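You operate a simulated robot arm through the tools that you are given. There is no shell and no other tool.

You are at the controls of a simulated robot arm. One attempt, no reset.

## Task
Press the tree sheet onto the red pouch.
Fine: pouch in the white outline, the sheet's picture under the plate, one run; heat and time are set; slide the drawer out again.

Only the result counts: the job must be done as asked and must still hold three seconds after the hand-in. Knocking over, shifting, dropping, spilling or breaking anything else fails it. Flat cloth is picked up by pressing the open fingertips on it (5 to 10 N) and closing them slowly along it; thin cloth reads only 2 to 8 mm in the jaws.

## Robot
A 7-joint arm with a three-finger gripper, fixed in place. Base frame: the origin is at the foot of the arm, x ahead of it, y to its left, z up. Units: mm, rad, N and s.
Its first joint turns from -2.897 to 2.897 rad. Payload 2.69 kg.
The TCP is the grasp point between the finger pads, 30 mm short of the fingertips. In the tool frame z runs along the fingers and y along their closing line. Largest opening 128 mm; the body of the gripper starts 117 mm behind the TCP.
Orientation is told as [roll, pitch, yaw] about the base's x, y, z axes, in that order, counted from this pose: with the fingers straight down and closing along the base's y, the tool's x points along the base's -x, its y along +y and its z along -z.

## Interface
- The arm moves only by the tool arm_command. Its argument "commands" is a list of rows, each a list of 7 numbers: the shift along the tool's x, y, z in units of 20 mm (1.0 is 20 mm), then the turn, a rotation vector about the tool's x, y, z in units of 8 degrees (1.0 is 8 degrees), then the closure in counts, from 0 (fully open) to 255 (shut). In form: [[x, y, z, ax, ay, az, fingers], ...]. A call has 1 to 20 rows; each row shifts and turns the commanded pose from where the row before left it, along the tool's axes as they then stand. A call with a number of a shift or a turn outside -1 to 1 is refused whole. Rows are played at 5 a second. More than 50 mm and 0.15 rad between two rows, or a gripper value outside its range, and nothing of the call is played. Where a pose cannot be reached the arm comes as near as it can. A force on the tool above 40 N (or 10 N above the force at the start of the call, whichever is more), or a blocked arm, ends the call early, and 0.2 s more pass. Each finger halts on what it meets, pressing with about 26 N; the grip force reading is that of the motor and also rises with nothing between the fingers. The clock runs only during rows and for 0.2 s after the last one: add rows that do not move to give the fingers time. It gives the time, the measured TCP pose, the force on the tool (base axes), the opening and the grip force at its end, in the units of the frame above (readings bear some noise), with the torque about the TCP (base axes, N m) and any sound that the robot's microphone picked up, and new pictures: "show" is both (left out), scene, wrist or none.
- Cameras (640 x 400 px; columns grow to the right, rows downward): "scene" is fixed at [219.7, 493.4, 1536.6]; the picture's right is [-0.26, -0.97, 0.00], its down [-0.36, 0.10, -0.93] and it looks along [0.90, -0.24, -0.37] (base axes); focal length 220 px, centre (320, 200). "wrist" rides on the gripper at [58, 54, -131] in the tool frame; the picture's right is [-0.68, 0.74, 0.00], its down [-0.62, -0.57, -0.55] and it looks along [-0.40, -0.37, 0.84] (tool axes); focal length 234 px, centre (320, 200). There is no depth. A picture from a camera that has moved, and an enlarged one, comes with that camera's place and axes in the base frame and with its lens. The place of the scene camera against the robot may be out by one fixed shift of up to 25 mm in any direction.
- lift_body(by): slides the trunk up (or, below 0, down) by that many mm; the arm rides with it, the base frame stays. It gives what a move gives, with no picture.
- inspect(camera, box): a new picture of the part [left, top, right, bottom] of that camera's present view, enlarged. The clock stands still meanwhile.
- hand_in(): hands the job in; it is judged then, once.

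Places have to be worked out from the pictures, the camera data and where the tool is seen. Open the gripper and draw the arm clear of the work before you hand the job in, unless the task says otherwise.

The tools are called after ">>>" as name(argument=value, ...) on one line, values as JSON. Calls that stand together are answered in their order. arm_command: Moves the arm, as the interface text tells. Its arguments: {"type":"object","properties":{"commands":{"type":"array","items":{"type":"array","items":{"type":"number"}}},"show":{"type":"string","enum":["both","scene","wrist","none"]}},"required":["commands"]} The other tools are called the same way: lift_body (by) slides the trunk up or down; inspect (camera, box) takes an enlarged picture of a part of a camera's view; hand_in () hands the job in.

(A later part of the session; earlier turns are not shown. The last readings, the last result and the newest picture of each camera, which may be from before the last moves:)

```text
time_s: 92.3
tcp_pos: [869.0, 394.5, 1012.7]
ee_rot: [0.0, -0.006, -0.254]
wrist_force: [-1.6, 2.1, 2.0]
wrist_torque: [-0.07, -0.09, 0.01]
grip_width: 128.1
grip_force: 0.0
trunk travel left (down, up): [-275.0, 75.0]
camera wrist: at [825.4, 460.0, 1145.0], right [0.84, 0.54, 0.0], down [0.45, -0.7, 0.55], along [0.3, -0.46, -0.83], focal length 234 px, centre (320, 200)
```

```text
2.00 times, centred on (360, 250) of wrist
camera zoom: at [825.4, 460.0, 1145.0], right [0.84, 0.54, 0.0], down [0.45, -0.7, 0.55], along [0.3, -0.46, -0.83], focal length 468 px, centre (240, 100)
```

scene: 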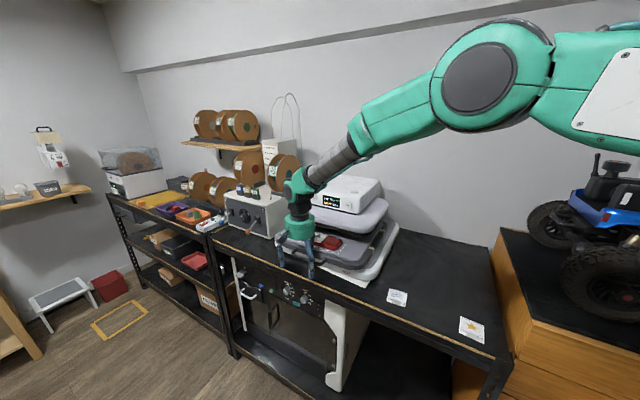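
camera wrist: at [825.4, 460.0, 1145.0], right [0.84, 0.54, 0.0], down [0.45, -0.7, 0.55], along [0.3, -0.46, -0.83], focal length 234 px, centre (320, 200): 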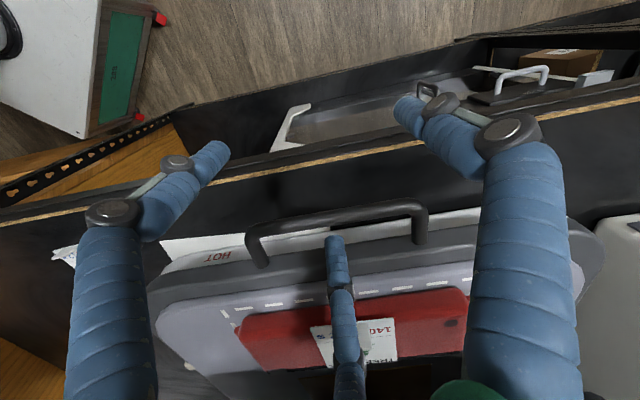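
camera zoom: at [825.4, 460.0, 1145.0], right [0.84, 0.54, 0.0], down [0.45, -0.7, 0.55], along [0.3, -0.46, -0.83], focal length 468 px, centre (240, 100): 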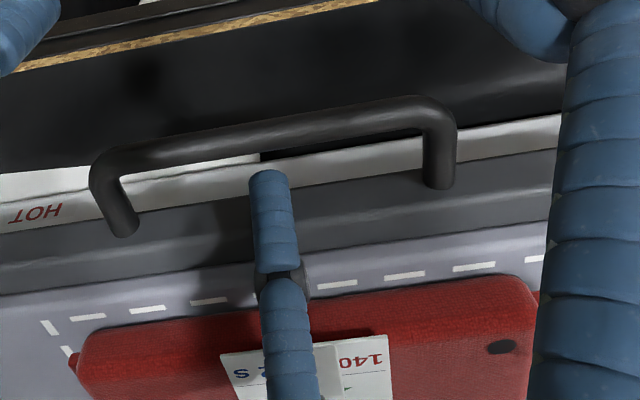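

The drawer has travelled about 320 mm and the base's "HOT" lip shows in front of the rim. I creep in 20 mm steps now.

>>> arm_command(commands=[[-0.17, -0.102, 0, 0, 0, 0, 0], [-0.17, -0.102, 0, 0, 0, 0, 0], [-0.17, -0.102, 0, 0, 0, 0, 0], [-0.17, -0.102, 0, 0, 0, 0, 0], [-0.17, -0.102, 0, 0, 0, 0, 0], [0, 0, 0, 0, 0, 0, 0]], show="none")

>>> inspect(camera="scene", box=[276, 190, 404, 270])

>>> inspect(camera="wrist", box=[200, 150, 520, 350])

```text
time_s: 93.7
tcp_pos: [883.5, 380.6, 1013.4]
ee_rot: [0.0, -0.006, -0.252]
wrist_force: [-1.2, 2.2, 2.1]
wrist_torque: [-0.06, -0.1, -0.01]
grip_width: 128.1
grip_force: 0.1
trunk travel left (down, up): [-275.0, 75.0]
```

```text
5.00 times, centred on (340, 230) of scene
camera zoom: at [219.7, 493.4, 1536.6], right [-0.26, -0.97, 0.0], down [-0.36, 0.1, -0.93], along [0.9, -0.24, -0.37], focal length 1101 px, centre (220, 50)
```

zoom: 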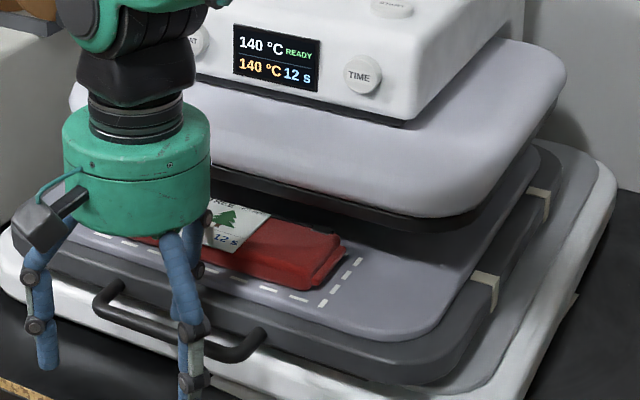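

```text
2.00 times, centred on (360, 250) of wrist
camera zoom: at [839.9, 445.8, 1145.8], right [0.84, 0.54, 0.0], down [0.45, -0.7, 0.55], along [0.3, -0.46, -0.83], focal length 468 px, centre (240, 100)
```

zoom: 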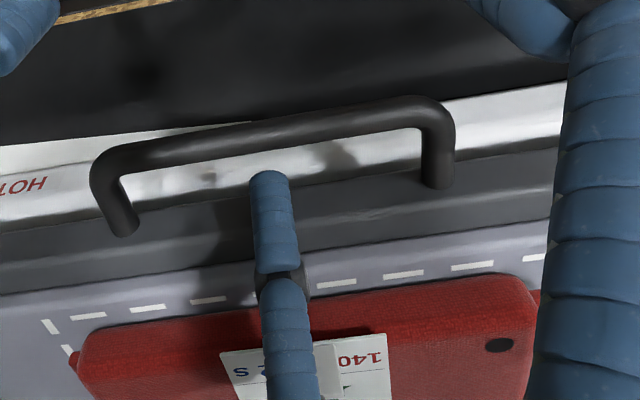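

>>> arm_command(commands=[[-0.17, -0.102, 0, 0, 0, 0, 0], [-0.17, -0.102, 0, 0, 0, 0, 0], [-0.17, -0.102, 0, 0, 0, 0, 0], [-0.17, -0.102, 0, 0, 0, 0, 0], [-0.17, -0.102, 0, 0, 0, 0, 0], [-0.17, -0.102, 0, 0, 0, 0, 0], [0, 0, 0, 0, 0, 0, 0]], show="none")

>>> inspect(camera="scene", box=[276, 190, 404, 270])

>>> inspect(camera="wrist", box=[200, 150, 520, 350])

```text
time_s: 95.3
tcp_pos: [899.7, 363.1, 1012.8]
ee_rot: [0.001, -0.002, -0.253]
wrist_force: [-1.8, 1.4, 0.0]
wrist_torque: [0.0, -0.04, -0.01]
grip_width: 128.5
grip_force: 0.0
trunk travel left (down, up): [-275.0, 75.0]
```

```text
5.00 times, centred on (340, 230) of scene
camera zoom: at [219.7, 493.4, 1536.6], right [-0.26, -0.97, 0.0], down [-0.36, 0.1, -0.93], along [0.9, -0.24, -0.37], focal length 1101 px, centre (220, 50)
```

zoom: 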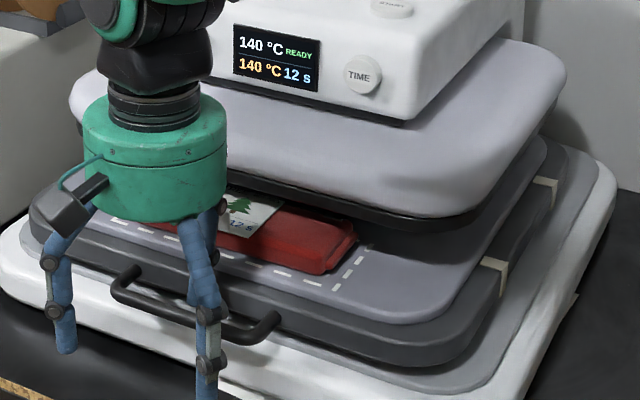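

```text
2.00 times, centred on (360, 250) of wrist
camera zoom: at [855.9, 429.7, 1144.9], right [0.84, 0.54, 0.0], down [0.45, -0.7, 0.55], along [0.3, -0.46, -0.83], focal length 468 px, centre (240, 100)
```

zoom: 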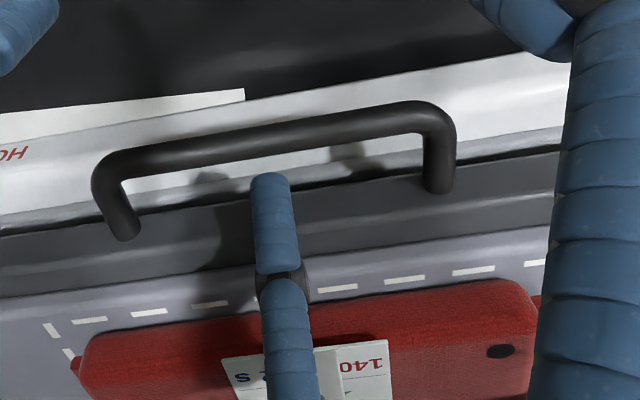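

>>> arm_command(commands=[[-0.17, -0.102, 0, 0, 0, 0, 0], [-0.17, -0.102, 0, 0, 0, 0, 0], [-0.17, -0.102, 0, 0, 0, 0, 0], [-0.17, -0.102, 0, 0, 0, 0, 0], [-0.17, -0.102, 0, 0, 0, 0, 0], [0, 0, 0, 0, 0, 0, 0]], show="none")

>>> inspect(camera="scene", box=[276, 190, 404, 270])

>>> inspect(camera="wrist", box=[200, 150, 520, 350])

```text
time_s: 96.7
tcp_pos: [914.9, 349.7, 1013.5]
ee_rot: [0.0, -0.006, -0.254]
wrist_force: [-1.8, 3.0, 2.7]
wrist_torque: [-0.11, -0.12, 0.05]
grip_width: 124.8
grip_force: 0.1
trunk travel left (down, up): [-275.0, 75.0]
```

```text
5.00 times, centred on (340, 230) of scene
camera zoom: at [219.7, 493.4, 1536.6], right [-0.26, -0.97, 0.0], down [-0.36, 0.1, -0.93], along [0.9, -0.24, -0.37], focal length 1101 px, centre (220, 50)
```

zoom: 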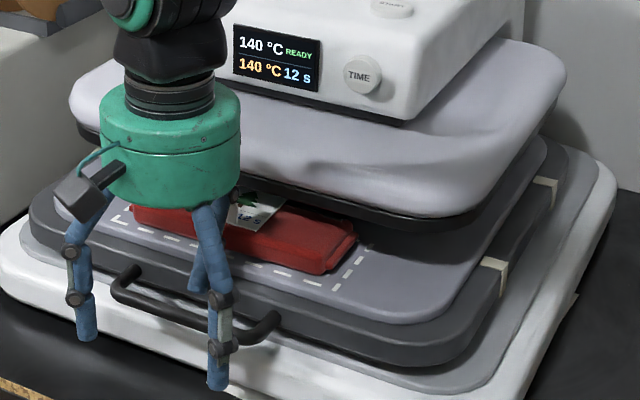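

```text
2.00 times, centred on (360, 250) of wrist
camera zoom: at [870.0, 415.7, 1145.6], right [0.84, 0.54, 0.0], down [0.45, -0.7, 0.55], along [0.3, -0.46, -0.83], focal length 468 px, centre (240, 100)
```

zoom: 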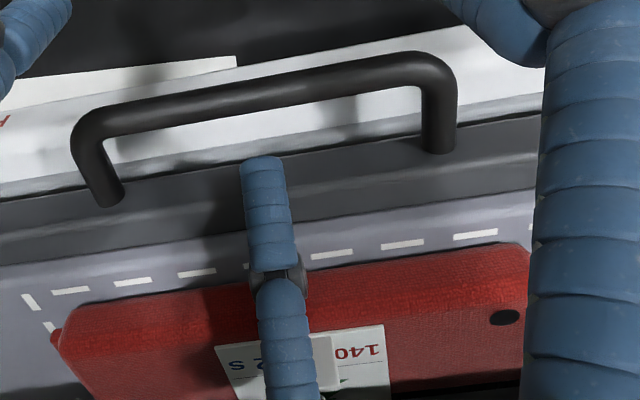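

The drawer did not move in the last step (it seems to have run home) and the finger is now just pressing the rim. I push 5 mm more to confirm it is at its stop.

>>> arm_command(commands=[[-0.11, -0.065, 0, 0, 0, 0, 0], [-0.11, -0.065, 0, 0, 0, 0, 0], [0, 0, 0, 0, 0, 0, 0]], show="both")

>>> inspect(camera="wrist", box=[200, 150, 520, 350])

>>> inspect(camera="scene", box=[276, 190, 404, 270])

```text
time_s: 97.5
tcp_pos: [917.8, 346.3, 1013.6]
ee_rot: [0.0, -0.004, -0.251]
wrist_force: [-3.5, 4.5, 2.0]
wrist_torque: [-0.11, -0.08, 0.01]
grip_width: 124.3
grip_force: 0.0
trunk travel left (down, up): [-275.0, 75.0]
camera wrist: at [873.5, 412.4, 1145.3], right [0.84, 0.54, 0.0], down [0.45, -0.7, 0.55], along [0.3, -0.46, -0.83], focal length 234 px, centre (320, 200)
```

scene: 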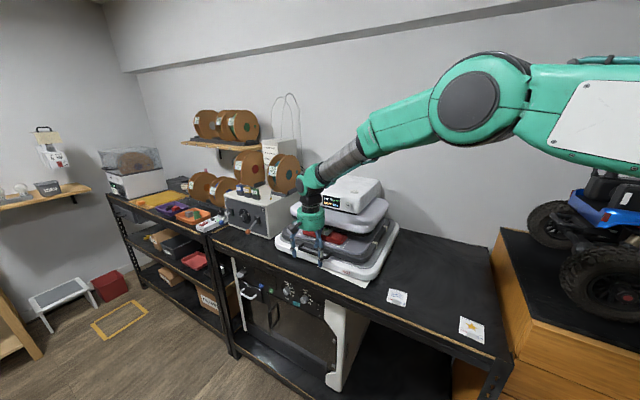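
wrist: 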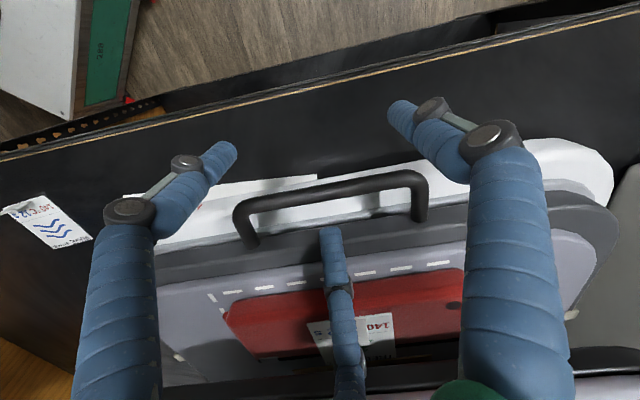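

```text
2.00 times, centred on (360, 250) of wrist
camera zoom: at [873.5, 412.4, 1145.3], right [0.84, 0.54, 0.0], down [0.45, -0.7, 0.55], along [0.3, -0.46, -0.83], focal length 468 px, centre (240, 100)
```

zoom: 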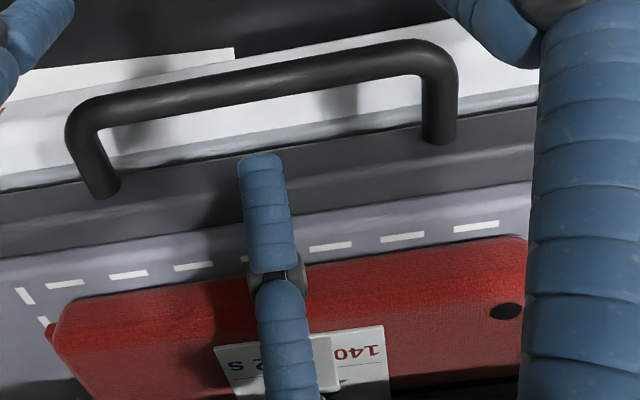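

```text
5.00 times, centred on (340, 230) of scene
camera zoom: at [219.7, 493.4, 1536.6], right [-0.26, -0.97, 0.0], down [-0.36, 0.1, -0.93], along [0.9, -0.24, -0.37], focal length 1101 px, centre (220, 50)
```

zoom: 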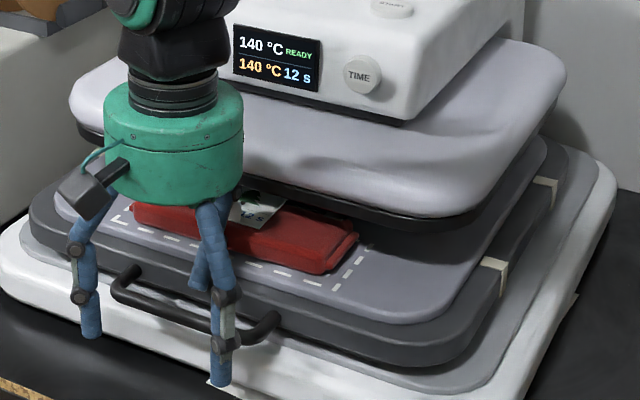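

Now I see: the finger's last link is compliant and has bent; measured directly, the bar moved 342 mm and the drawer resists firmly, so it is home. I back the finger off 38 mm to the free middle of the gap, which leaves the drawer in place.

>>> arm_command(commands=[[0.327, 0.193, 0, 0, 0, 0, 0], [0.327, 0.193, 0, 0, 0, 0, 0], [0.327, 0.193, 0, 0, 0, 0, 0], [0.327, 0.193, 0, 0, 0, 0, 0], [0.327, 0.193, 0, 0, 0, 0, 0], [0, 0, 0, 0, 0, 0, 0]], show="none")

>>> inspect(camera="wrist", box=[200, 150, 520, 350])

>>> inspect(camera="scene", box=[276, 190, 404, 270])

```text
time_s: 98.9
tcp_pos: [891.7, 374.0, 1013.1]
ee_rot: [-0.002, -0.003, -0.253]
wrist_force: [-1.0, 0.8, 0.7]
wrist_torque: [-0.03, -0.06, 0.02]
grip_width: 128.3
grip_force: 0.1
trunk travel left (down, up): [-275.0, 75.0]
```

```text
2.00 times, centred on (360, 250) of wrist
camera zoom: at [847.8, 439.2, 1145.1], right [0.84, 0.54, 0.0], down [0.45, -0.7, 0.55], along [0.3, -0.46, -0.83], focal length 468 px, centre (240, 100)
```

zoom: 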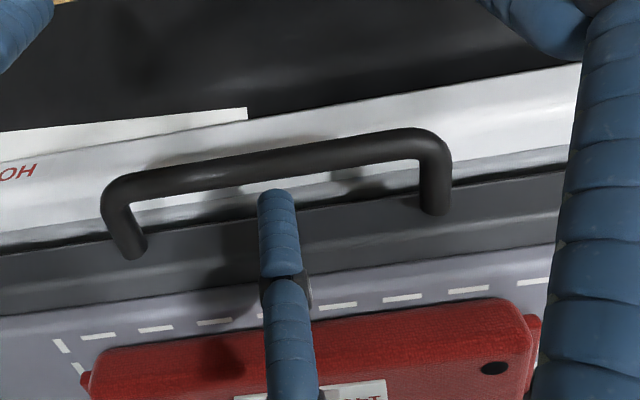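

```text
5.00 times, centred on (340, 230) of scene
camera zoom: at [219.7, 493.4, 1536.6], right [-0.26, -0.97, 0.0], down [-0.36, 0.1, -0.93], along [0.9, -0.24, -0.37], focal length 1101 px, centre (220, 50)
```

zoom: 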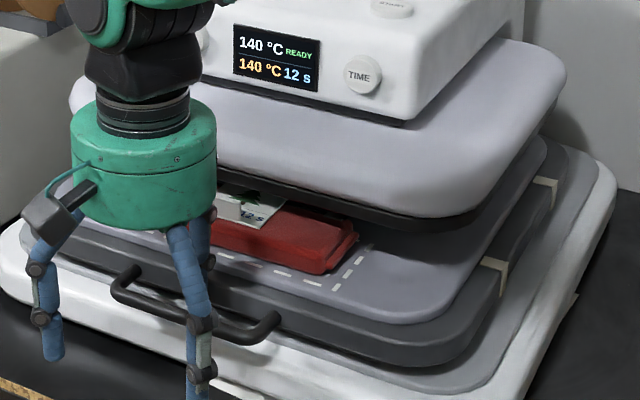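

The drawer stays put and the finger is free in the gap. I lift it out just over the bar, retreat towards the front, then rise for an overview of plate, sheet and START button.

>>> arm_command(commands=[[0, 0, -0.5, 0, 0, 0, 0], [0, 0, -0.5, 0, 0, 0, 0], [0, 0, -0.5, 0, 0, 0, 0], [0, 0, -0.5, 0, 0, 0, 0], [0.43, 0.2545, -0.3, 0, 0, 0, 0], [0.6, 0.36, -0.5, 0, 0, 0, 0], [0.7, 0.42, -0.7, 0, 0, 0, 0], [0.7, 0.42, -0.7, 0, 0, 0, 0], [0.7, 0.42, -0.7, 0, 0, 0, 0], [0.7, 0.42, -0.7, 0, 0, 0, 0], [0.7, 0.42, -0.7, 0, 0, 0, 0], [0.7, 0.42, -0.7, 0, 0, 0, 0], [0, 0, 0, 0, 0, 0, 0]], show="both")

>>> inspect(camera="scene", box=[276, 190, 404, 270])

```text
time_s: 101.7
tcp_pos: [803.2, 458.4, 1151.6]
ee_rot: [-0.001, -0.004, -0.253]
wrist_force: [0.6, 0.3, 0.0]
wrist_torque: [-0.01, -0.01, 0.01]
grip_width: 128.0
grip_force: 0.0
trunk travel left (down, up): [-275.0, 75.0]
camera wrist: at [760.8, 524.7, 1284.9], right [0.84, 0.54, 0.0], down [0.45, -0.7, 0.55], along [0.3, -0.46, -0.83], focal length 234 px, centre (320, 200)
```

scene: 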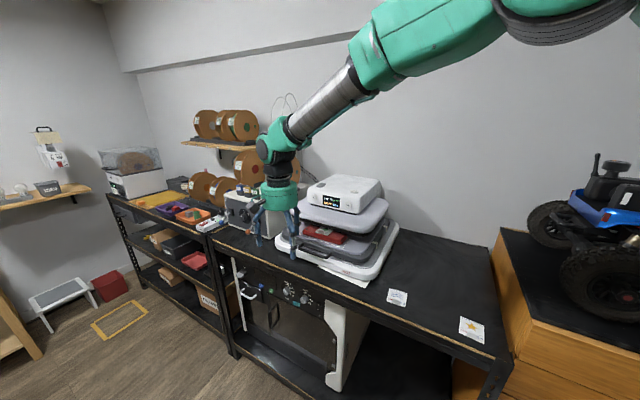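
wrist: 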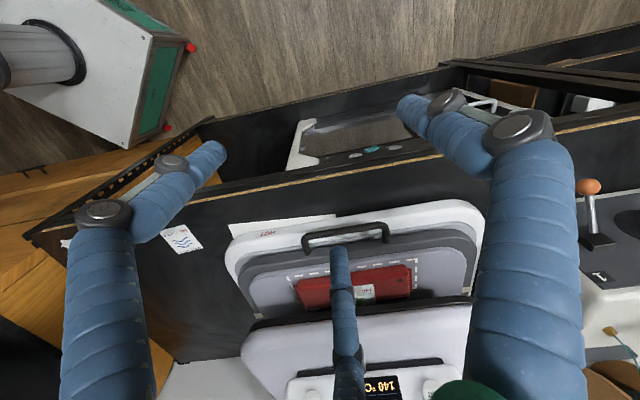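

```text
5.00 times, centred on (340, 230) of scene
camera zoom: at [219.7, 493.4, 1536.6], right [-0.26, -0.97, 0.0], down [-0.36, 0.1, -0.93], along [0.9, -0.24, -0.37], focal length 1101 px, centre (220, 50)
```

zoom: 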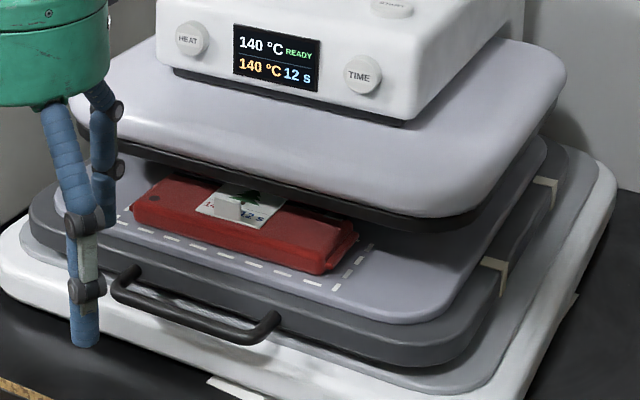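

>>> inspect(camera="wrist", box=[230, 210, 486, 370])

>>> inspect(camera="scene", box=[296, 205, 360, 255])

```text
2.50 times, centred on (358, 290) of wrist
camera zoom: at [760.8, 524.7, 1284.9], right [0.84, 0.54, 0.0], down [0.45, -0.7, 0.55], along [0.3, -0.46, -0.83], focal length 585 px, centre (225, -25)
```

zoom: 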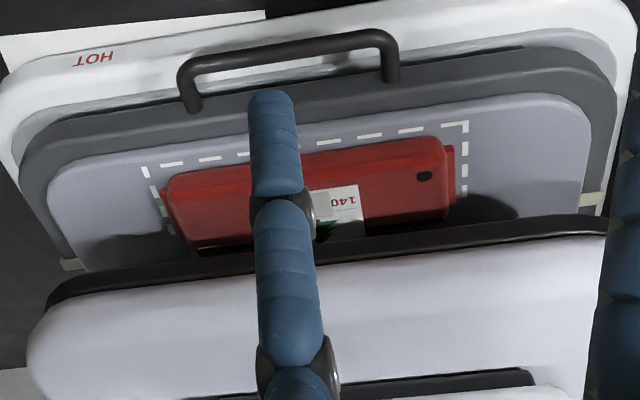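

```text
8.00 times, centred on (328, 230) of scene
camera zoom: at [219.7, 493.4, 1536.6], right [-0.26, -0.97, 0.0], down [-0.36, 0.1, -0.93], along [0.9, -0.24, -0.37], focal length 1761 px, centre (256, -40)
```

zoom: 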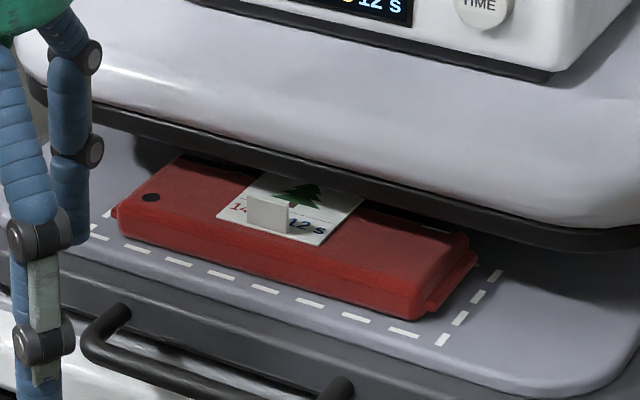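

The drawer is home: tab outside the plate's front edge and the tree apparently just beneath it, but the margin near the trunk looks small. I want a straight-down view of the plate edge before starting, so I rise, turn the tool and bring the camera above that edge.

>>> arm_command(commands=[[0, 0, -1, 0, 0, 0, 100], [0, 0, -1, 0, 0, 0, 200], [0, 0, -1, 0, 0, 0, 255], [0, 0, -1, 0, 0, 0, 255], [0, 0, -1, 0, 0, 0, 255], [0, 0, -1, 0, 0, 0, 255], [0, 0, -1, 0, 0, 0, 255], [0, 0, 0, 0, 0, 0.975, 255], [0, 0, 0, 0, 0, 0.975, 255], [0, 0, 0, 0, 0, 0.975, 255], [0, 0, 0, 0, 0, 0.975, 255], [0, 0, 0, 0, 0, 0.975, 255], [0, 0, 0, 0, 0, 0.975, 255], [0, 0, 0, 0, 0, 0.975, 255], [0, 0, 0, 0, 0, 0.975, 255], [0, 0, 0, 0, 0, 0.975, 255], [0, 0, 0, 0, 0, 0.975, 255], [0, 0, 0, 0, 0, 0, 255]], show="both")

```text
time_s: 105.5
tcp_pos: [804.2, 459.2, 1292.0]
ee_rot: [0.004, -0.001, -1.615]
wrist_force: [0.9, 1.5, -0.3]
wrist_torque: [0.0, 0.02, 0.0]
grip_width: 2.1
grip_force: 26.0
trunk travel left (down, up): [-275.0, 75.0]
camera wrist: at [859.8, 515.2, 1424.6], right [0.71, -0.71, 0.0], down [-0.59, -0.59, 0.55], along [-0.39, -0.39, -0.84], focal length 234 px, centre (320, 200)
```

scene: 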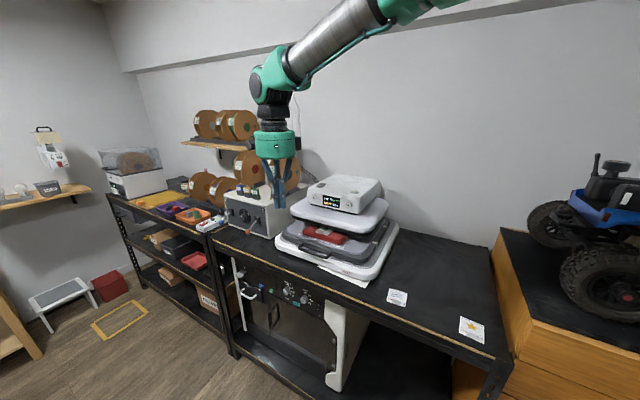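
wrist: 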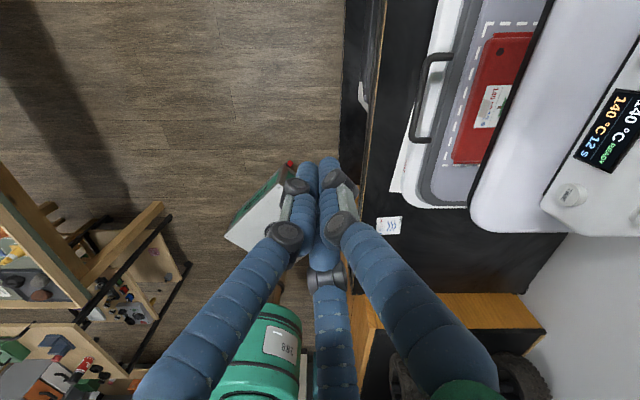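

The turn works and the image's horizontal axis now runs along the drawer direction. I slide the camera 200 mm towards the press so that it looks straight down on the plate's front edge.

>>> arm_command(commands=[[-0.6755, 0.7371, 0, 0, 0, 0, 255], [-0.6755, 0.7371, 0, 0, 0, 0, 255], [-0.6755, 0.7371, 0, 0, 0, 0, 255], [-0.6755, 0.7371, 0, 0, 0, 0, 255], [-0.6755, 0.7371, 0, 0, 0, 0, 255], [-0.6755, 0.7371, 0, 0, 0, 0, 255], [-0.6755, 0.7371, 0, 0, 0, 0, 255], [-0.6755, 0.7371, 0, 0, 0, 0, 255], [-0.6755, 0.7371, 0, 0, 0, 0, 255], [-0.6755, 0.7371, 0, 0, 0, 0, 255], [0, 0, 0, 0, 0, 0, 255], [0, 0, 0, 0, 0, 0, 255]], show="both")

>>> inspect(camera="wrist", box=[230, 0, 390, 100])

```text
time_s: 108.1
tcp_pos: [946.5, 318.1, 1291.6]
ee_rot: [0.004, 0.0, -1.613]
wrist_force: [-0.7, 0.5, -0.3]
wrist_torque: [-0.04, -0.01, 0.0]
grip_width: 2.4
grip_force: 26.2
trunk travel left (down, up): [-275.0, 75.0]
camera wrist: at [1001.3, 374.2, 1425.6], right [0.71, -0.71, 0.0], down [-0.59, -0.59, 0.55], along [-0.38, -0.39, -0.84], focal length 234 px, centre (320, 200)
```

scene: 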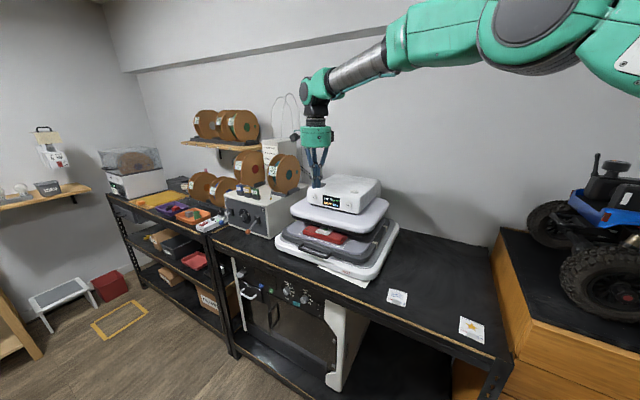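
wrist: 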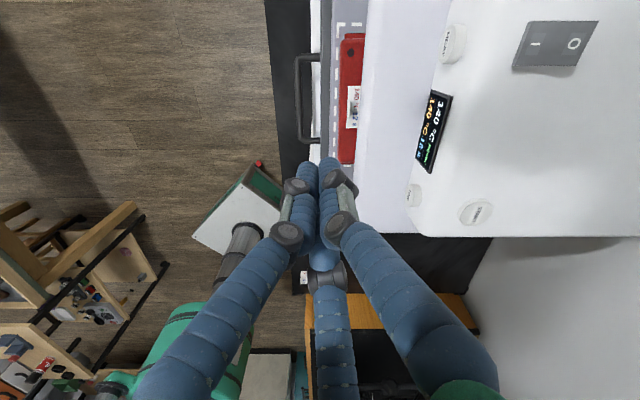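

```text
4.00 times, centred on (310, 50) of wrist
camera zoom: at [1001.3, 374.2, 1425.6], right [0.71, -0.71, 0.0], down [-0.59, -0.59, 0.55], along [-0.38, -0.39, -0.84], focal length 937 px, centre (360, 800)
```

zoom: 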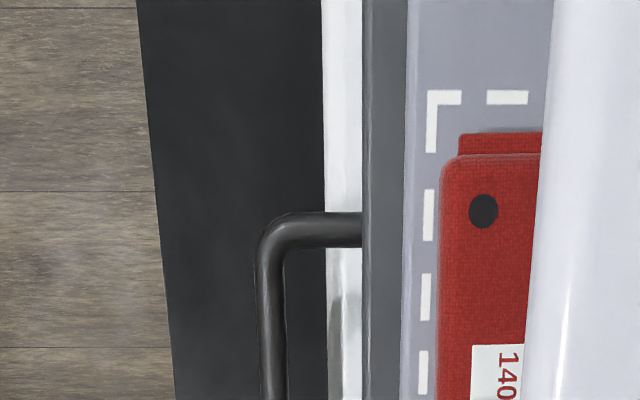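

This view is very informative: the plate's front edge is at about e2=333 (the drawer now in by 342). But it also shows the sheet has been pushed ~14 mm back on the pouch (the knuckle caught its tab), so the tree would hang over the zip. I must pull the drawer out and put the sheet right; the START button is confirmed at (1014, 137, 1208). First I retreat and turn back.

>>> arm_command(commands=[[0.6755, -0.7371, 0, 0, 0, 0, 255], [0.6755, -0.7371, 0, 0, 0, 0, 255], [0.6755, -0.7371, 0, 0, 0, 0, 255], [0.6755, -0.7371, 0, 0, 0, 0, 255], [0.6755, -0.7371, 0, 0, 0, 0, 255], [0.6755, -0.7371, 0, 0, 0, 0, 255], [0.6755, -0.7371, 0, 0, 0, 0, 255], [0.6755, -0.7371, 0, 0, 0, 0, 255], [0.6755, -0.7371, 0, 0, 0, 0, 255], [0.6755, -0.7371, 0, 0, 0, 0, 255], [0, 0, 0, 0, 0, -0.975, 200], [0, 0, 0, 0, 0, -0.975, 100], [0, 0, 0, 0, 0, -0.975, 0], [0, 0, 0, 0, 0, -0.975, 0], [0, 0, 0, 0, 0, -0.975, 0], [0, 0, 0, 0, 0, -0.975, 0], [0, 0, 0, 0, 0, -0.975, 0], [0, 0, 0, 0, 0, -0.975, 0], [0, 0, 0, 0, 0, -0.975, 0], [0, 0, 0, 0, 0, -0.975, 0]], show="none")

>>> arm_command(commands=[[0, 0, 1, 0, 0, 0, 0], [0, 0, 1, 0, 0, 0, 0], [0, 0, 1, 0, 0, 0, 0], [0, 0, 1, 0, 0, 0, 0], [0, 0, 1, 0, 0, 0, 0], [0, 0, 1, 0, 0, 0, 0], [0, 0, 1, 0, 0, 0, 0], [-0.7, -0.42, 0.7, 0, 0, 0, 0], [-0.7, -0.42, 0.7, 0, 0, 0, 0], [-0.7, -0.42, 0.7, 0, 0, 0, 0], [-0.7, -0.42, 0.7, 0, 0, 0, 0], [-0.7, -0.42, 0.7, 0, 0, 0, 0], [-0.7, -0.42, 0.7, 0, 0, 0, 0], [-0.6, -0.36, 0.5, 0, 0, 0, 0], [0, 0, 0, 0, 0, 0, 0], [0, 0, 0, 0, 0, 0, 0]], show="both")

>>> inspect(camera="wrist", box=[200, 150, 520, 350])

>>> inspect(camera="scene", box=[276, 190, 404, 270])

```text
time_s: 112.3
tcp_pos: [804.4, 460.0, 1291.6]
ee_rot: [0.001, -0.004, -0.25]
wrist_force: [-0.4, 0.1, -0.1]
wrist_torque: [0.01, -0.01, -0.03]
grip_width: 128.2
grip_force: 0.0
trunk travel left (down, up): [-275.0, 75.0]
```

```text
time_s: 115.7
tcp_pos: [881.8, 381.5, 1057.7]
ee_rot: [0.0, -0.003, -0.252]
wrist_force: [0.3, 0.4, -0.9]
wrist_torque: [-0.01, 0.0, -0.04]
grip_width: 128.0
grip_force: 0.1
trunk travel left (down, up): [-275.0, 75.0]
camera wrist: at [839.0, 447.3, 1190.6], right [0.84, 0.54, 0.0], down [0.45, -0.7, 0.55], along [0.3, -0.46, -0.83], focal length 234 px, centre (320, 200)
```

scene: 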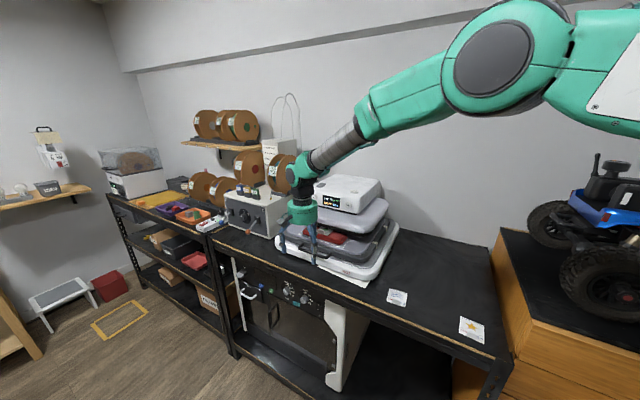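
wrist: 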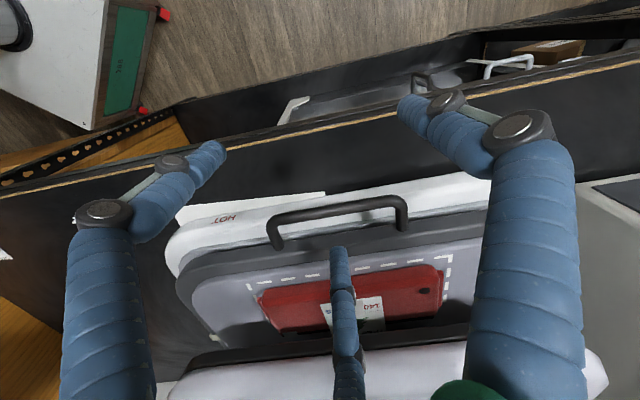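

```text
2.00 times, centred on (360, 250) of wrist
camera zoom: at [839.0, 447.3, 1190.6], right [0.84, 0.54, 0.0], down [0.45, -0.7, 0.55], along [0.3, -0.46, -0.83], focal length 468 px, centre (240, 100)
```

zoom: 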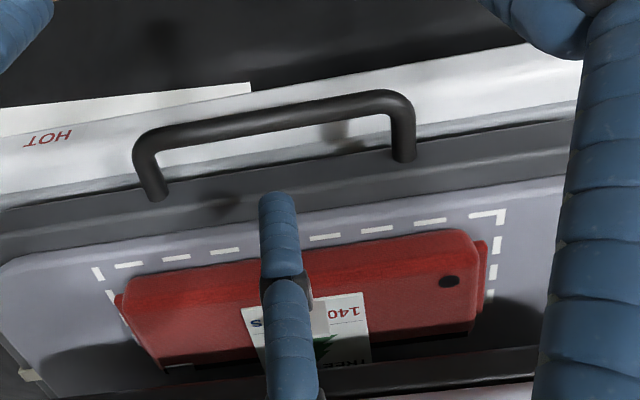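

```text
5.00 times, centred on (340, 230) of scene
camera zoom: at [219.7, 493.4, 1536.6], right [-0.26, -0.97, 0.0], down [-0.36, 0.1, -0.93], along [0.9, -0.24, -0.37], focal length 1101 px, centre (220, 50)
```

zoom: 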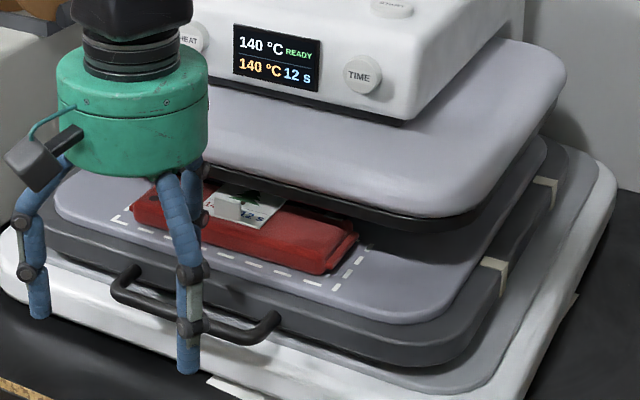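

The bar and gap are as before. I go the last 10 mm forward and lower into the gap, watching the force.

>>> arm_command(commands=[[-0.43, -0.2545, 0.3, 0, 0, 0, 0], [0, 0, 0.4, 0, 0, 0, 0], [0, 0, 0.4, 0, 0, 0, 0], [0, 0, 0.4, 0, 0, 0, 0], [0, 0, 0.4, 0, 0, 0, 0], [0, 0, 0.4, 0, 0, 0, 0], [0, 0, 0, 0, 0, 0, 0]], show="none")

>>> inspect(camera="wrist", box=[200, 150, 520, 350])

```text
time_s: 116.9
tcp_pos: [895.4, 374.2, 1028.1]
ee_rot: [0.004, -0.01, -0.252]
wrist_force: [-1.2, 1.6, -1.6]
wrist_torque: [-0.02, 0.02, 0.0]
grip_width: 128.8
grip_force: 0.1
trunk travel left (down, up): [-275.0, 75.0]
stopped in row 5: the force on the tool passed its limit at 44 N (the readings are from after the stop); the commanded pose is now the measured one
```

```text
2.00 times, centred on (360, 250) of wrist
camera zoom: at [851.2, 439.6, 1160.0], right [0.84, 0.54, 0.01], down [0.45, -0.7, 0.55], along [0.31, -0.46, -0.83], focal length 468 px, centre (240, 100)
```

zoom: 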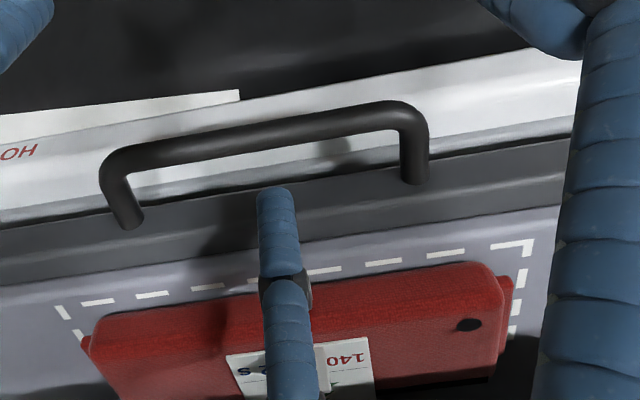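

The tip grazed the bar and slid inward into the gap; it is now free at e2≈204. I carry on down gently from here.

>>> arm_command(commands=[[0, 0, 0.2, 0, 0, 0, 0], [0, 0, 0.2, 0, 0, 0, 0], [0, 0, 0.2, 0, 0, 0, 0], [0, 0, 0.15, 0, 0, 0, 0], [0, 0, 0, 0, 0, 0, 0]], show="none")

>>> inspect(camera="wrist", box=[200, 150, 520, 350])

>>> inspect(camera="scene", box=[276, 190, 404, 270])

```text
time_s: 118.1
tcp_pos: [895.5, 373.8, 1014.3]
ee_rot: [0.004, -0.011, -0.253]
wrist_force: [-1.3, 1.3, 0.2]
wrist_torque: [0.03, -0.05, -0.05]
grip_width: 128.0
grip_force: 0.2
trunk travel left (down, up): [-275.0, 75.0]
```

```text
2.00 times, centred on (360, 250) of wrist
camera zoom: at [850.8, 439.3, 1147.2], right [0.84, 0.54, 0.01], down [0.45, -0.7, 0.55], along [0.31, -0.46, -0.83], focal length 468 px, centre (240, 100)
```

zoom: 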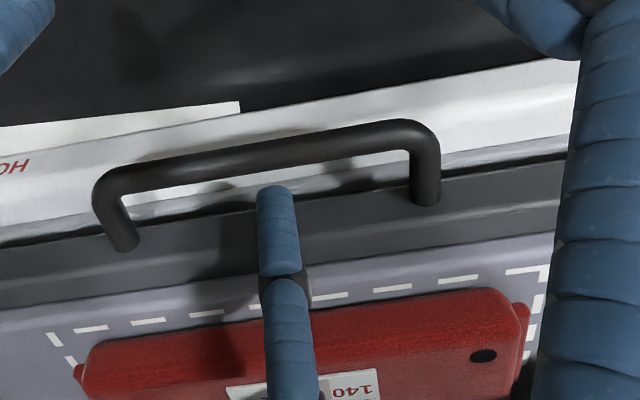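

```text
5.00 times, centred on (340, 230) of scene
camera zoom: at [219.7, 493.4, 1536.6], right [-0.26, -0.97, 0.0], down [-0.36, 0.1, -0.93], along [0.9, -0.24, -0.37], focal length 1101 px, centre (220, 50)
```

zoom: 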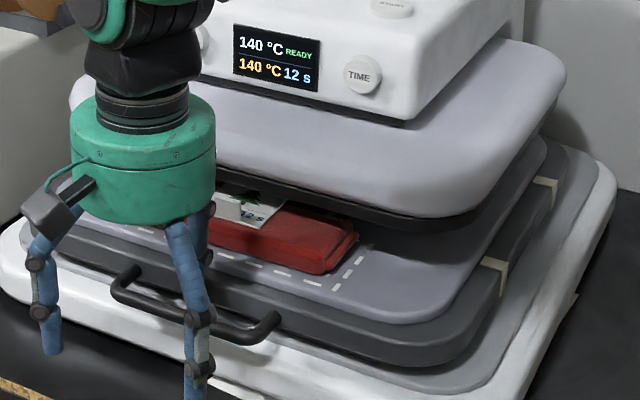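

The finger hangs inside the handle. I start pulling the drawer out slowly.

>>> arm_command(commands=[[0.17, 0.102, 0, 0, 0, 0, 0], [0.17, 0.102, 0, 0, 0, 0, 0], [0.17, 0.102, 0, 0, 0, 0, 0], [0.17, 0.102, 0, 0, 0, 0, 0], [0.17, 0.102, 0, 0, 0, 0, 0], [0.25, 0.15, 0, 0, 0, 0, 0], [0.34, 0.203, 0, 0, 0, 0, 0], [0.34, 0.203, 0, 0, 0, 0, 0], [0.17, 0.102, 0, 0, 0, 0, 0], [0, 0, 0, 0, 0, 0, 0]], show="none")

>>> inspect(camera="wrist", box=[200, 150, 520, 350])

>>> inspect(camera="scene", box=[276, 190, 404, 270])

```text
time_s: 120.3
tcp_pos: [863.3, 406.0, 1015.4]
ee_rot: [0.005, -0.011, -0.252]
wrist_force: [0.6, -0.5, 0.0]
wrist_torque: [-0.01, -0.06, -0.02]
grip_width: 127.9
grip_force: 0.0
trunk travel left (down, up): [-275.0, 75.0]
```

```text
2.00 times, centred on (360, 250) of wrist
camera zoom: at [818.5, 471.6, 1147.7], right [0.84, 0.54, 0.01], down [0.45, -0.7, 0.55], along [0.31, -0.46, -0.83], focal length 468 px, centre (240, 100)
```

zoom: 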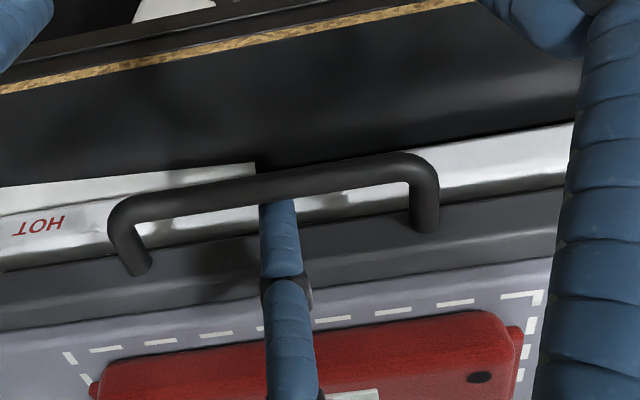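

```text
5.00 times, centred on (340, 230) of scene
camera zoom: at [219.7, 493.4, 1536.6], right [-0.26, -0.97, 0.0], down [-0.36, 0.1, -0.93], along [0.9, -0.24, -0.37], focal length 1101 px, centre (220, 50)
```

zoom: 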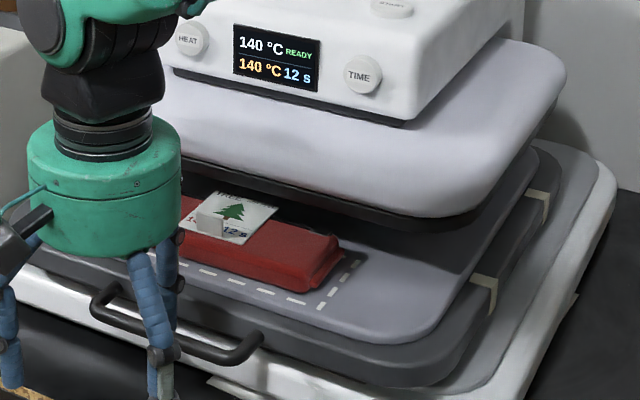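

The drawer follows the finger with almost no force. I keep pulling, in two smooth runs.

>>> arm_command(commands=[[0.25, 0.15, 0, 0, 0, 0, 0], [0.34, 0.203, 0, 0, 0, 0, 0], [0.43, 0.2545, 0, 0, 0, 0, 0], [0.43, 0.2545, 0, 0, 0, 0, 0], [0.43, 0.2545, 0, 0, 0, 0, 0], [0.43, 0.2545, 0, 0, 0, 0, 0], [0.43, 0.2545, 0, 0, 0, 0, 0], [0.43, 0.2545, 0, 0, 0, 0, 0], [0.43, 0.2545, 0, 0, 0, 0, 0], [0.43, 0.2545, 0, 0, 0, 0, 0], [0.43, 0.2545, 0, 0, 0, 0, 0], [0.43, 0.2545, 0, 0, 0, 0, 0], [0.43, 0.2545, 0, 0, 0, 0, 0], [0.34, 0.203, 0, 0, 0, 0, 0], [0.25, 0.15, 0, 0, 0, 0, 0], [0.12, 0.07, 0, 0, 0, 0, 0], [0, 0, 0, 0, 0, 0, 0]], show="scene")

>>> inspect(camera="wrist", box=[200, 150, 520, 350])

```text
time_s: 123.9
tcp_pos: [765.5, 508.0, 1013.6]
ee_rot: [0.006, -0.011, -0.252]
wrist_force: [0.4, -0.2, 0.2]
wrist_torque: [-0.01, -0.01, -0.02]
grip_width: 127.9
grip_force: 0.0
trunk travel left (down, up): [-275.0, 75.0]
```

scene: 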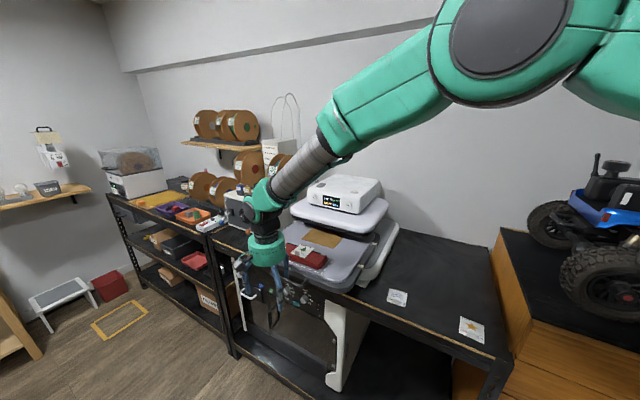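

```text
2.00 times, centred on (360, 250) of wrist
camera zoom: at [720.4, 572.1, 1146.0], right [0.84, 0.54, 0.01], down [0.45, -0.7, 0.55], along [0.31, -0.46, -0.83], focal length 468 px, centre (240, 100)
```

zoom: 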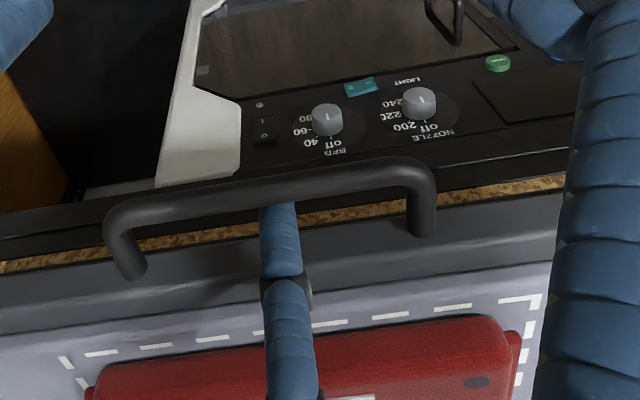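

>>> arm_command(commands=[[0.25, 0.15, 0, 0, 0, 0, 0], [0.34, 0.203, 0, 0, 0, 0, 0], [0.43, 0.2545, 0, 0, 0, 0, 0], [0.43, 0.2545, 0, 0, 0, 0, 0], [0.43, 0.2545, 0, 0, 0, 0, 0], [0.43, 0.2545, 0, 0, 0, 0, 0], [0.43, 0.2545, 0, 0, 0, 0, 0], [0.43, 0.2545, 0, 0, 0, 0, 0], [0.43, 0.2545, 0, 0, 0, 0, 0], [0.43, 0.2545, 0, 0, 0, 0, 0], [0.43, 0.2545, 0, 0, 0, 0, 0], [0.43, 0.2545, 0, 0, 0, 0, 0], [0.43, 0.2545, 0, 0, 0, 0, 0], [0.34, 0.203, 0, 0, 0, 0, 0], [0.25, 0.15, 0, 0, 0, 0, 0], [0.12, 0.07, 0, 0, 0, 0, 0], [0, 0, 0, 0, 0, 0, 0]], show="scene")

>>> inspect(camera="wrist", box=[200, 150, 520, 350])

```text
time_s: 127.5
tcp_pos: [668.2, 604.5, 1011.8]
ee_rot: [0.005, -0.013, -0.255]
wrist_force: [0.4, -0.7, -1.1]
wrist_torque: [-0.02, 0.0, -0.02]
grip_width: 128.1
grip_force: 0.1
trunk travel left (down, up): [-275.0, 75.0]
```

scene: 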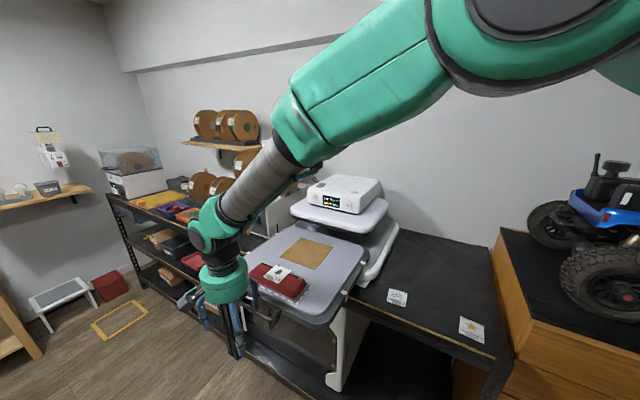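

```text
2.00 times, centred on (360, 250) of wrist
camera zoom: at [622.1, 670.3, 1144.8], right [0.84, 0.54, 0.01], down [0.45, -0.7, 0.55], along [0.31, -0.46, -0.83], focal length 468 px, centre (240, 100)
```

zoom: 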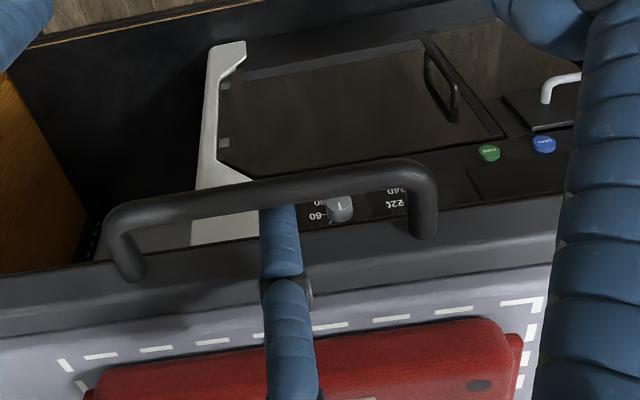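

>>> arm_command(commands=[[0.17, 0.102, 0, 0, 0, 0, 0], [0.17, 0.102, 0, 0, 0, 0, 0], [0.17, 0.102, 0, 0, 0, 0, 0], [0.17, 0.102, 0, 0, 0, 0, 0], [0.17, 0.102, 0, 0, 0, 0, 0], [0.17, 0.102, 0, 0, 0, 0, 0], [0, 0, 0, 0, 0, 0, 0]], show="none")

>>> inspect(camera="wrist", box=[200, 150, 520, 350])

>>> inspect(camera="scene", box=[226, 240, 354, 320])

```text
time_s: 129.1
tcp_pos: [648.8, 622.2, 1012.2]
ee_rot: [0.006, -0.013, -0.253]
wrist_force: [-0.3, 0.0, 0.1]
wrist_torque: [0.06, 0.0, 0.02]
grip_width: 128.0
grip_force: 0.2
trunk travel left (down, up): [-275.0, 75.0]
```

```text
2.00 times, centred on (360, 250) of wrist
camera zoom: at [604.1, 687.4, 1144.6], right [0.84, 0.54, 0.01], down [0.45, -0.7, 0.55], along [0.31, -0.46, -0.83], focal length 468 px, centre (240, 100)
```

zoom: 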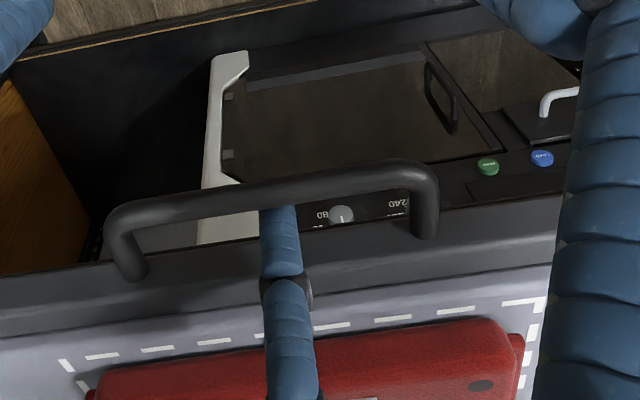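

```text
5.00 times, centred on (290, 280) of scene
camera zoom: at [219.7, 493.4, 1536.6], right [-0.26, -0.97, 0.0], down [-0.36, 0.1, -0.93], along [0.9, -0.24, -0.37], focal length 1101 px, centre (470, -200)
```

zoom: 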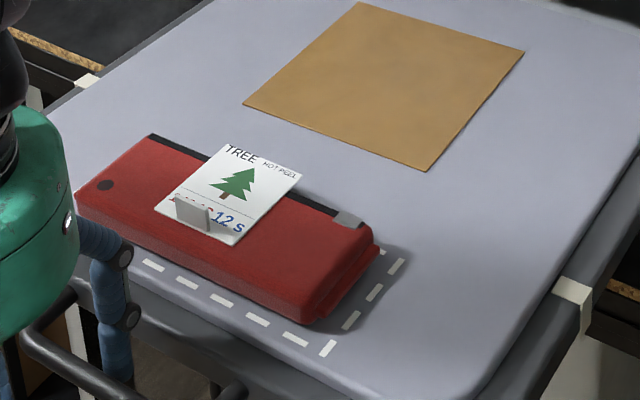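

The drawer is back within a few mm of its original place, and the sheet is clearly too far back, over the zip. I lift the finger out of the handle, level the tool, and go to the overhead view.

>>> arm_command(commands=[[-0.215, -0.127, 0, 0, 0, 0, 0], [0, 0, -0.5, 0, 0, 0, 0], [0, 0, -0.7, 0, 0, 0, 0], [0, 0, -1, 0.0646, 0.0795, 0, 0], [0, 0, -1, 0, 0, 0, 0], [0, 0, -1, 0, 0, 0, 0], [0, 0, -1, 0, 0, 0, 0], [0, 0, -1, 0, 0, 0, 0], [0, 0, -1, 0, 0, 0, 0], [0, 0, -1, 0, 0, 0, 0], [0, 0, -1, 0, 0, 0, 0], [0, 0, 0, 0, 0, -0.9375, 0], [0, 0, 0, 0, 0, -0.9375, 0], [0, 0, 0, 0, 0, -0.9375, 0], [0, 0, 0, 0, 0, -0.9375, 0], [0, 0, 0, 0, 0, -0.9375, 0], [0, 0, 0, 0, 0, -0.9375, 0], [0, 0, 0, 0, 0, -0.9375, 0], [0, 0, 0, 0, 0, -0.9375, 0], [0, 0, 0, 0, 0, 0, 0]], show="none")

>>> arm_command(commands=[[0, -0.8, 0, 0, 0, 0, 0], [0, -0.8, 0, 0, 0, 0, 0], [0, -0.8, 0, 0, 0, 0, 0], [0, -0.8, 0, 0, 0, 0, 0], [0, -0.8, 0, 0, 0, 0, 0], [0, -0.8, 0, 0, 0, 0, 0], [0, -0.8, 0, 0, 0, 0, 0], [0, 0, 0, 0, 0, 0, 0], [0, 0, 0, 0, 0, 0, 0]], show="both")

>>> inspect(camera="wrist", box=[200, 30, 424, 190])

```text
time_s: 133.3
tcp_pos: [652.2, 619.8, 1196.1]
ee_rot: [-0.004, 0.003, 0.797]
wrist_force: [-0.3, 0.7, 1.0]
wrist_torque: [-0.05, -0.01, -0.01]
grip_width: 128.0
grip_force: 0.1
trunk travel left (down, up): [-275.0, 75.0]
```

```text
time_s: 135.3
tcp_pos: [732.9, 540.5, 1196.3]
ee_rot: [-0.005, 0.004, 0.794]
wrist_force: [0.3, 0.3, 0.7]
wrist_torque: [-0.04, -0.03, 0.04]
grip_width: 128.0
grip_force: 0.1
trunk travel left (down, up): [-275.0, 75.0]
camera wrist: at [652.8, 536.3, 1329.7], right [-0.05, 1.0, 0.0], down [0.83, 0.05, 0.55], along [0.55, 0.02, -0.84], focal length 234 px, centre (320, 200)
```

scene: 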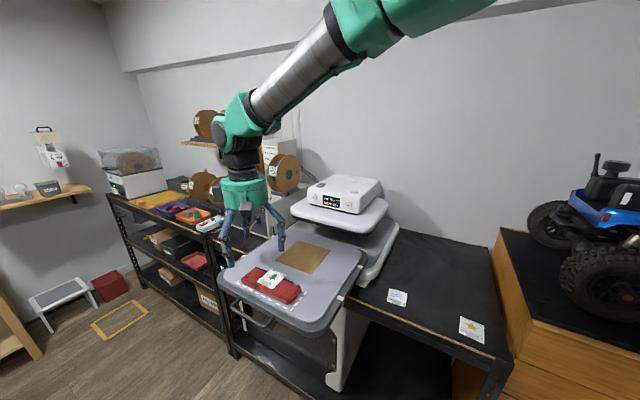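
wrist: 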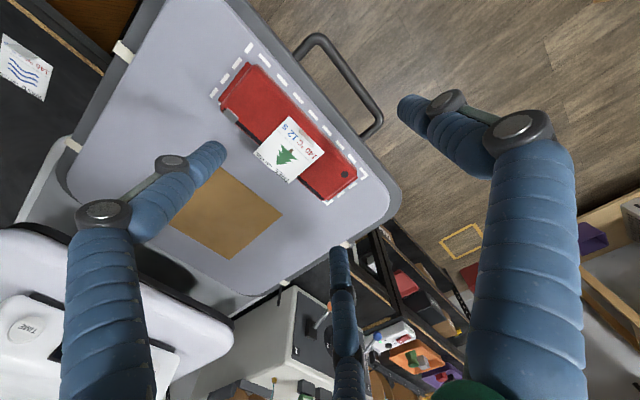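

```text
2.50 times, centred on (312, 110) of wrist
camera zoom: at [652.8, 536.3, 1329.7], right [-0.05, 1.0, 0.0], down [0.83, 0.05, 0.55], along [0.55, 0.02, -0.84], focal length 585 px, centre (340, 425)
```

zoom: 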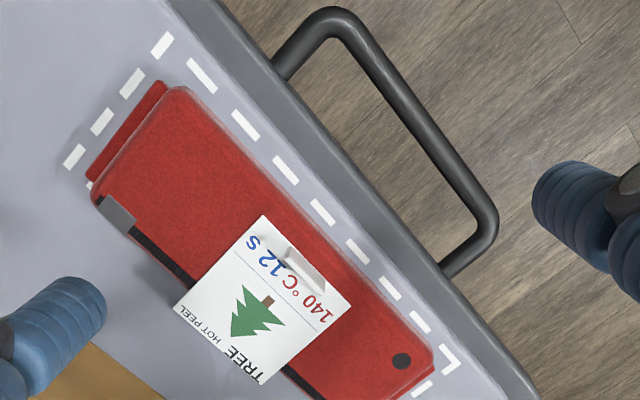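

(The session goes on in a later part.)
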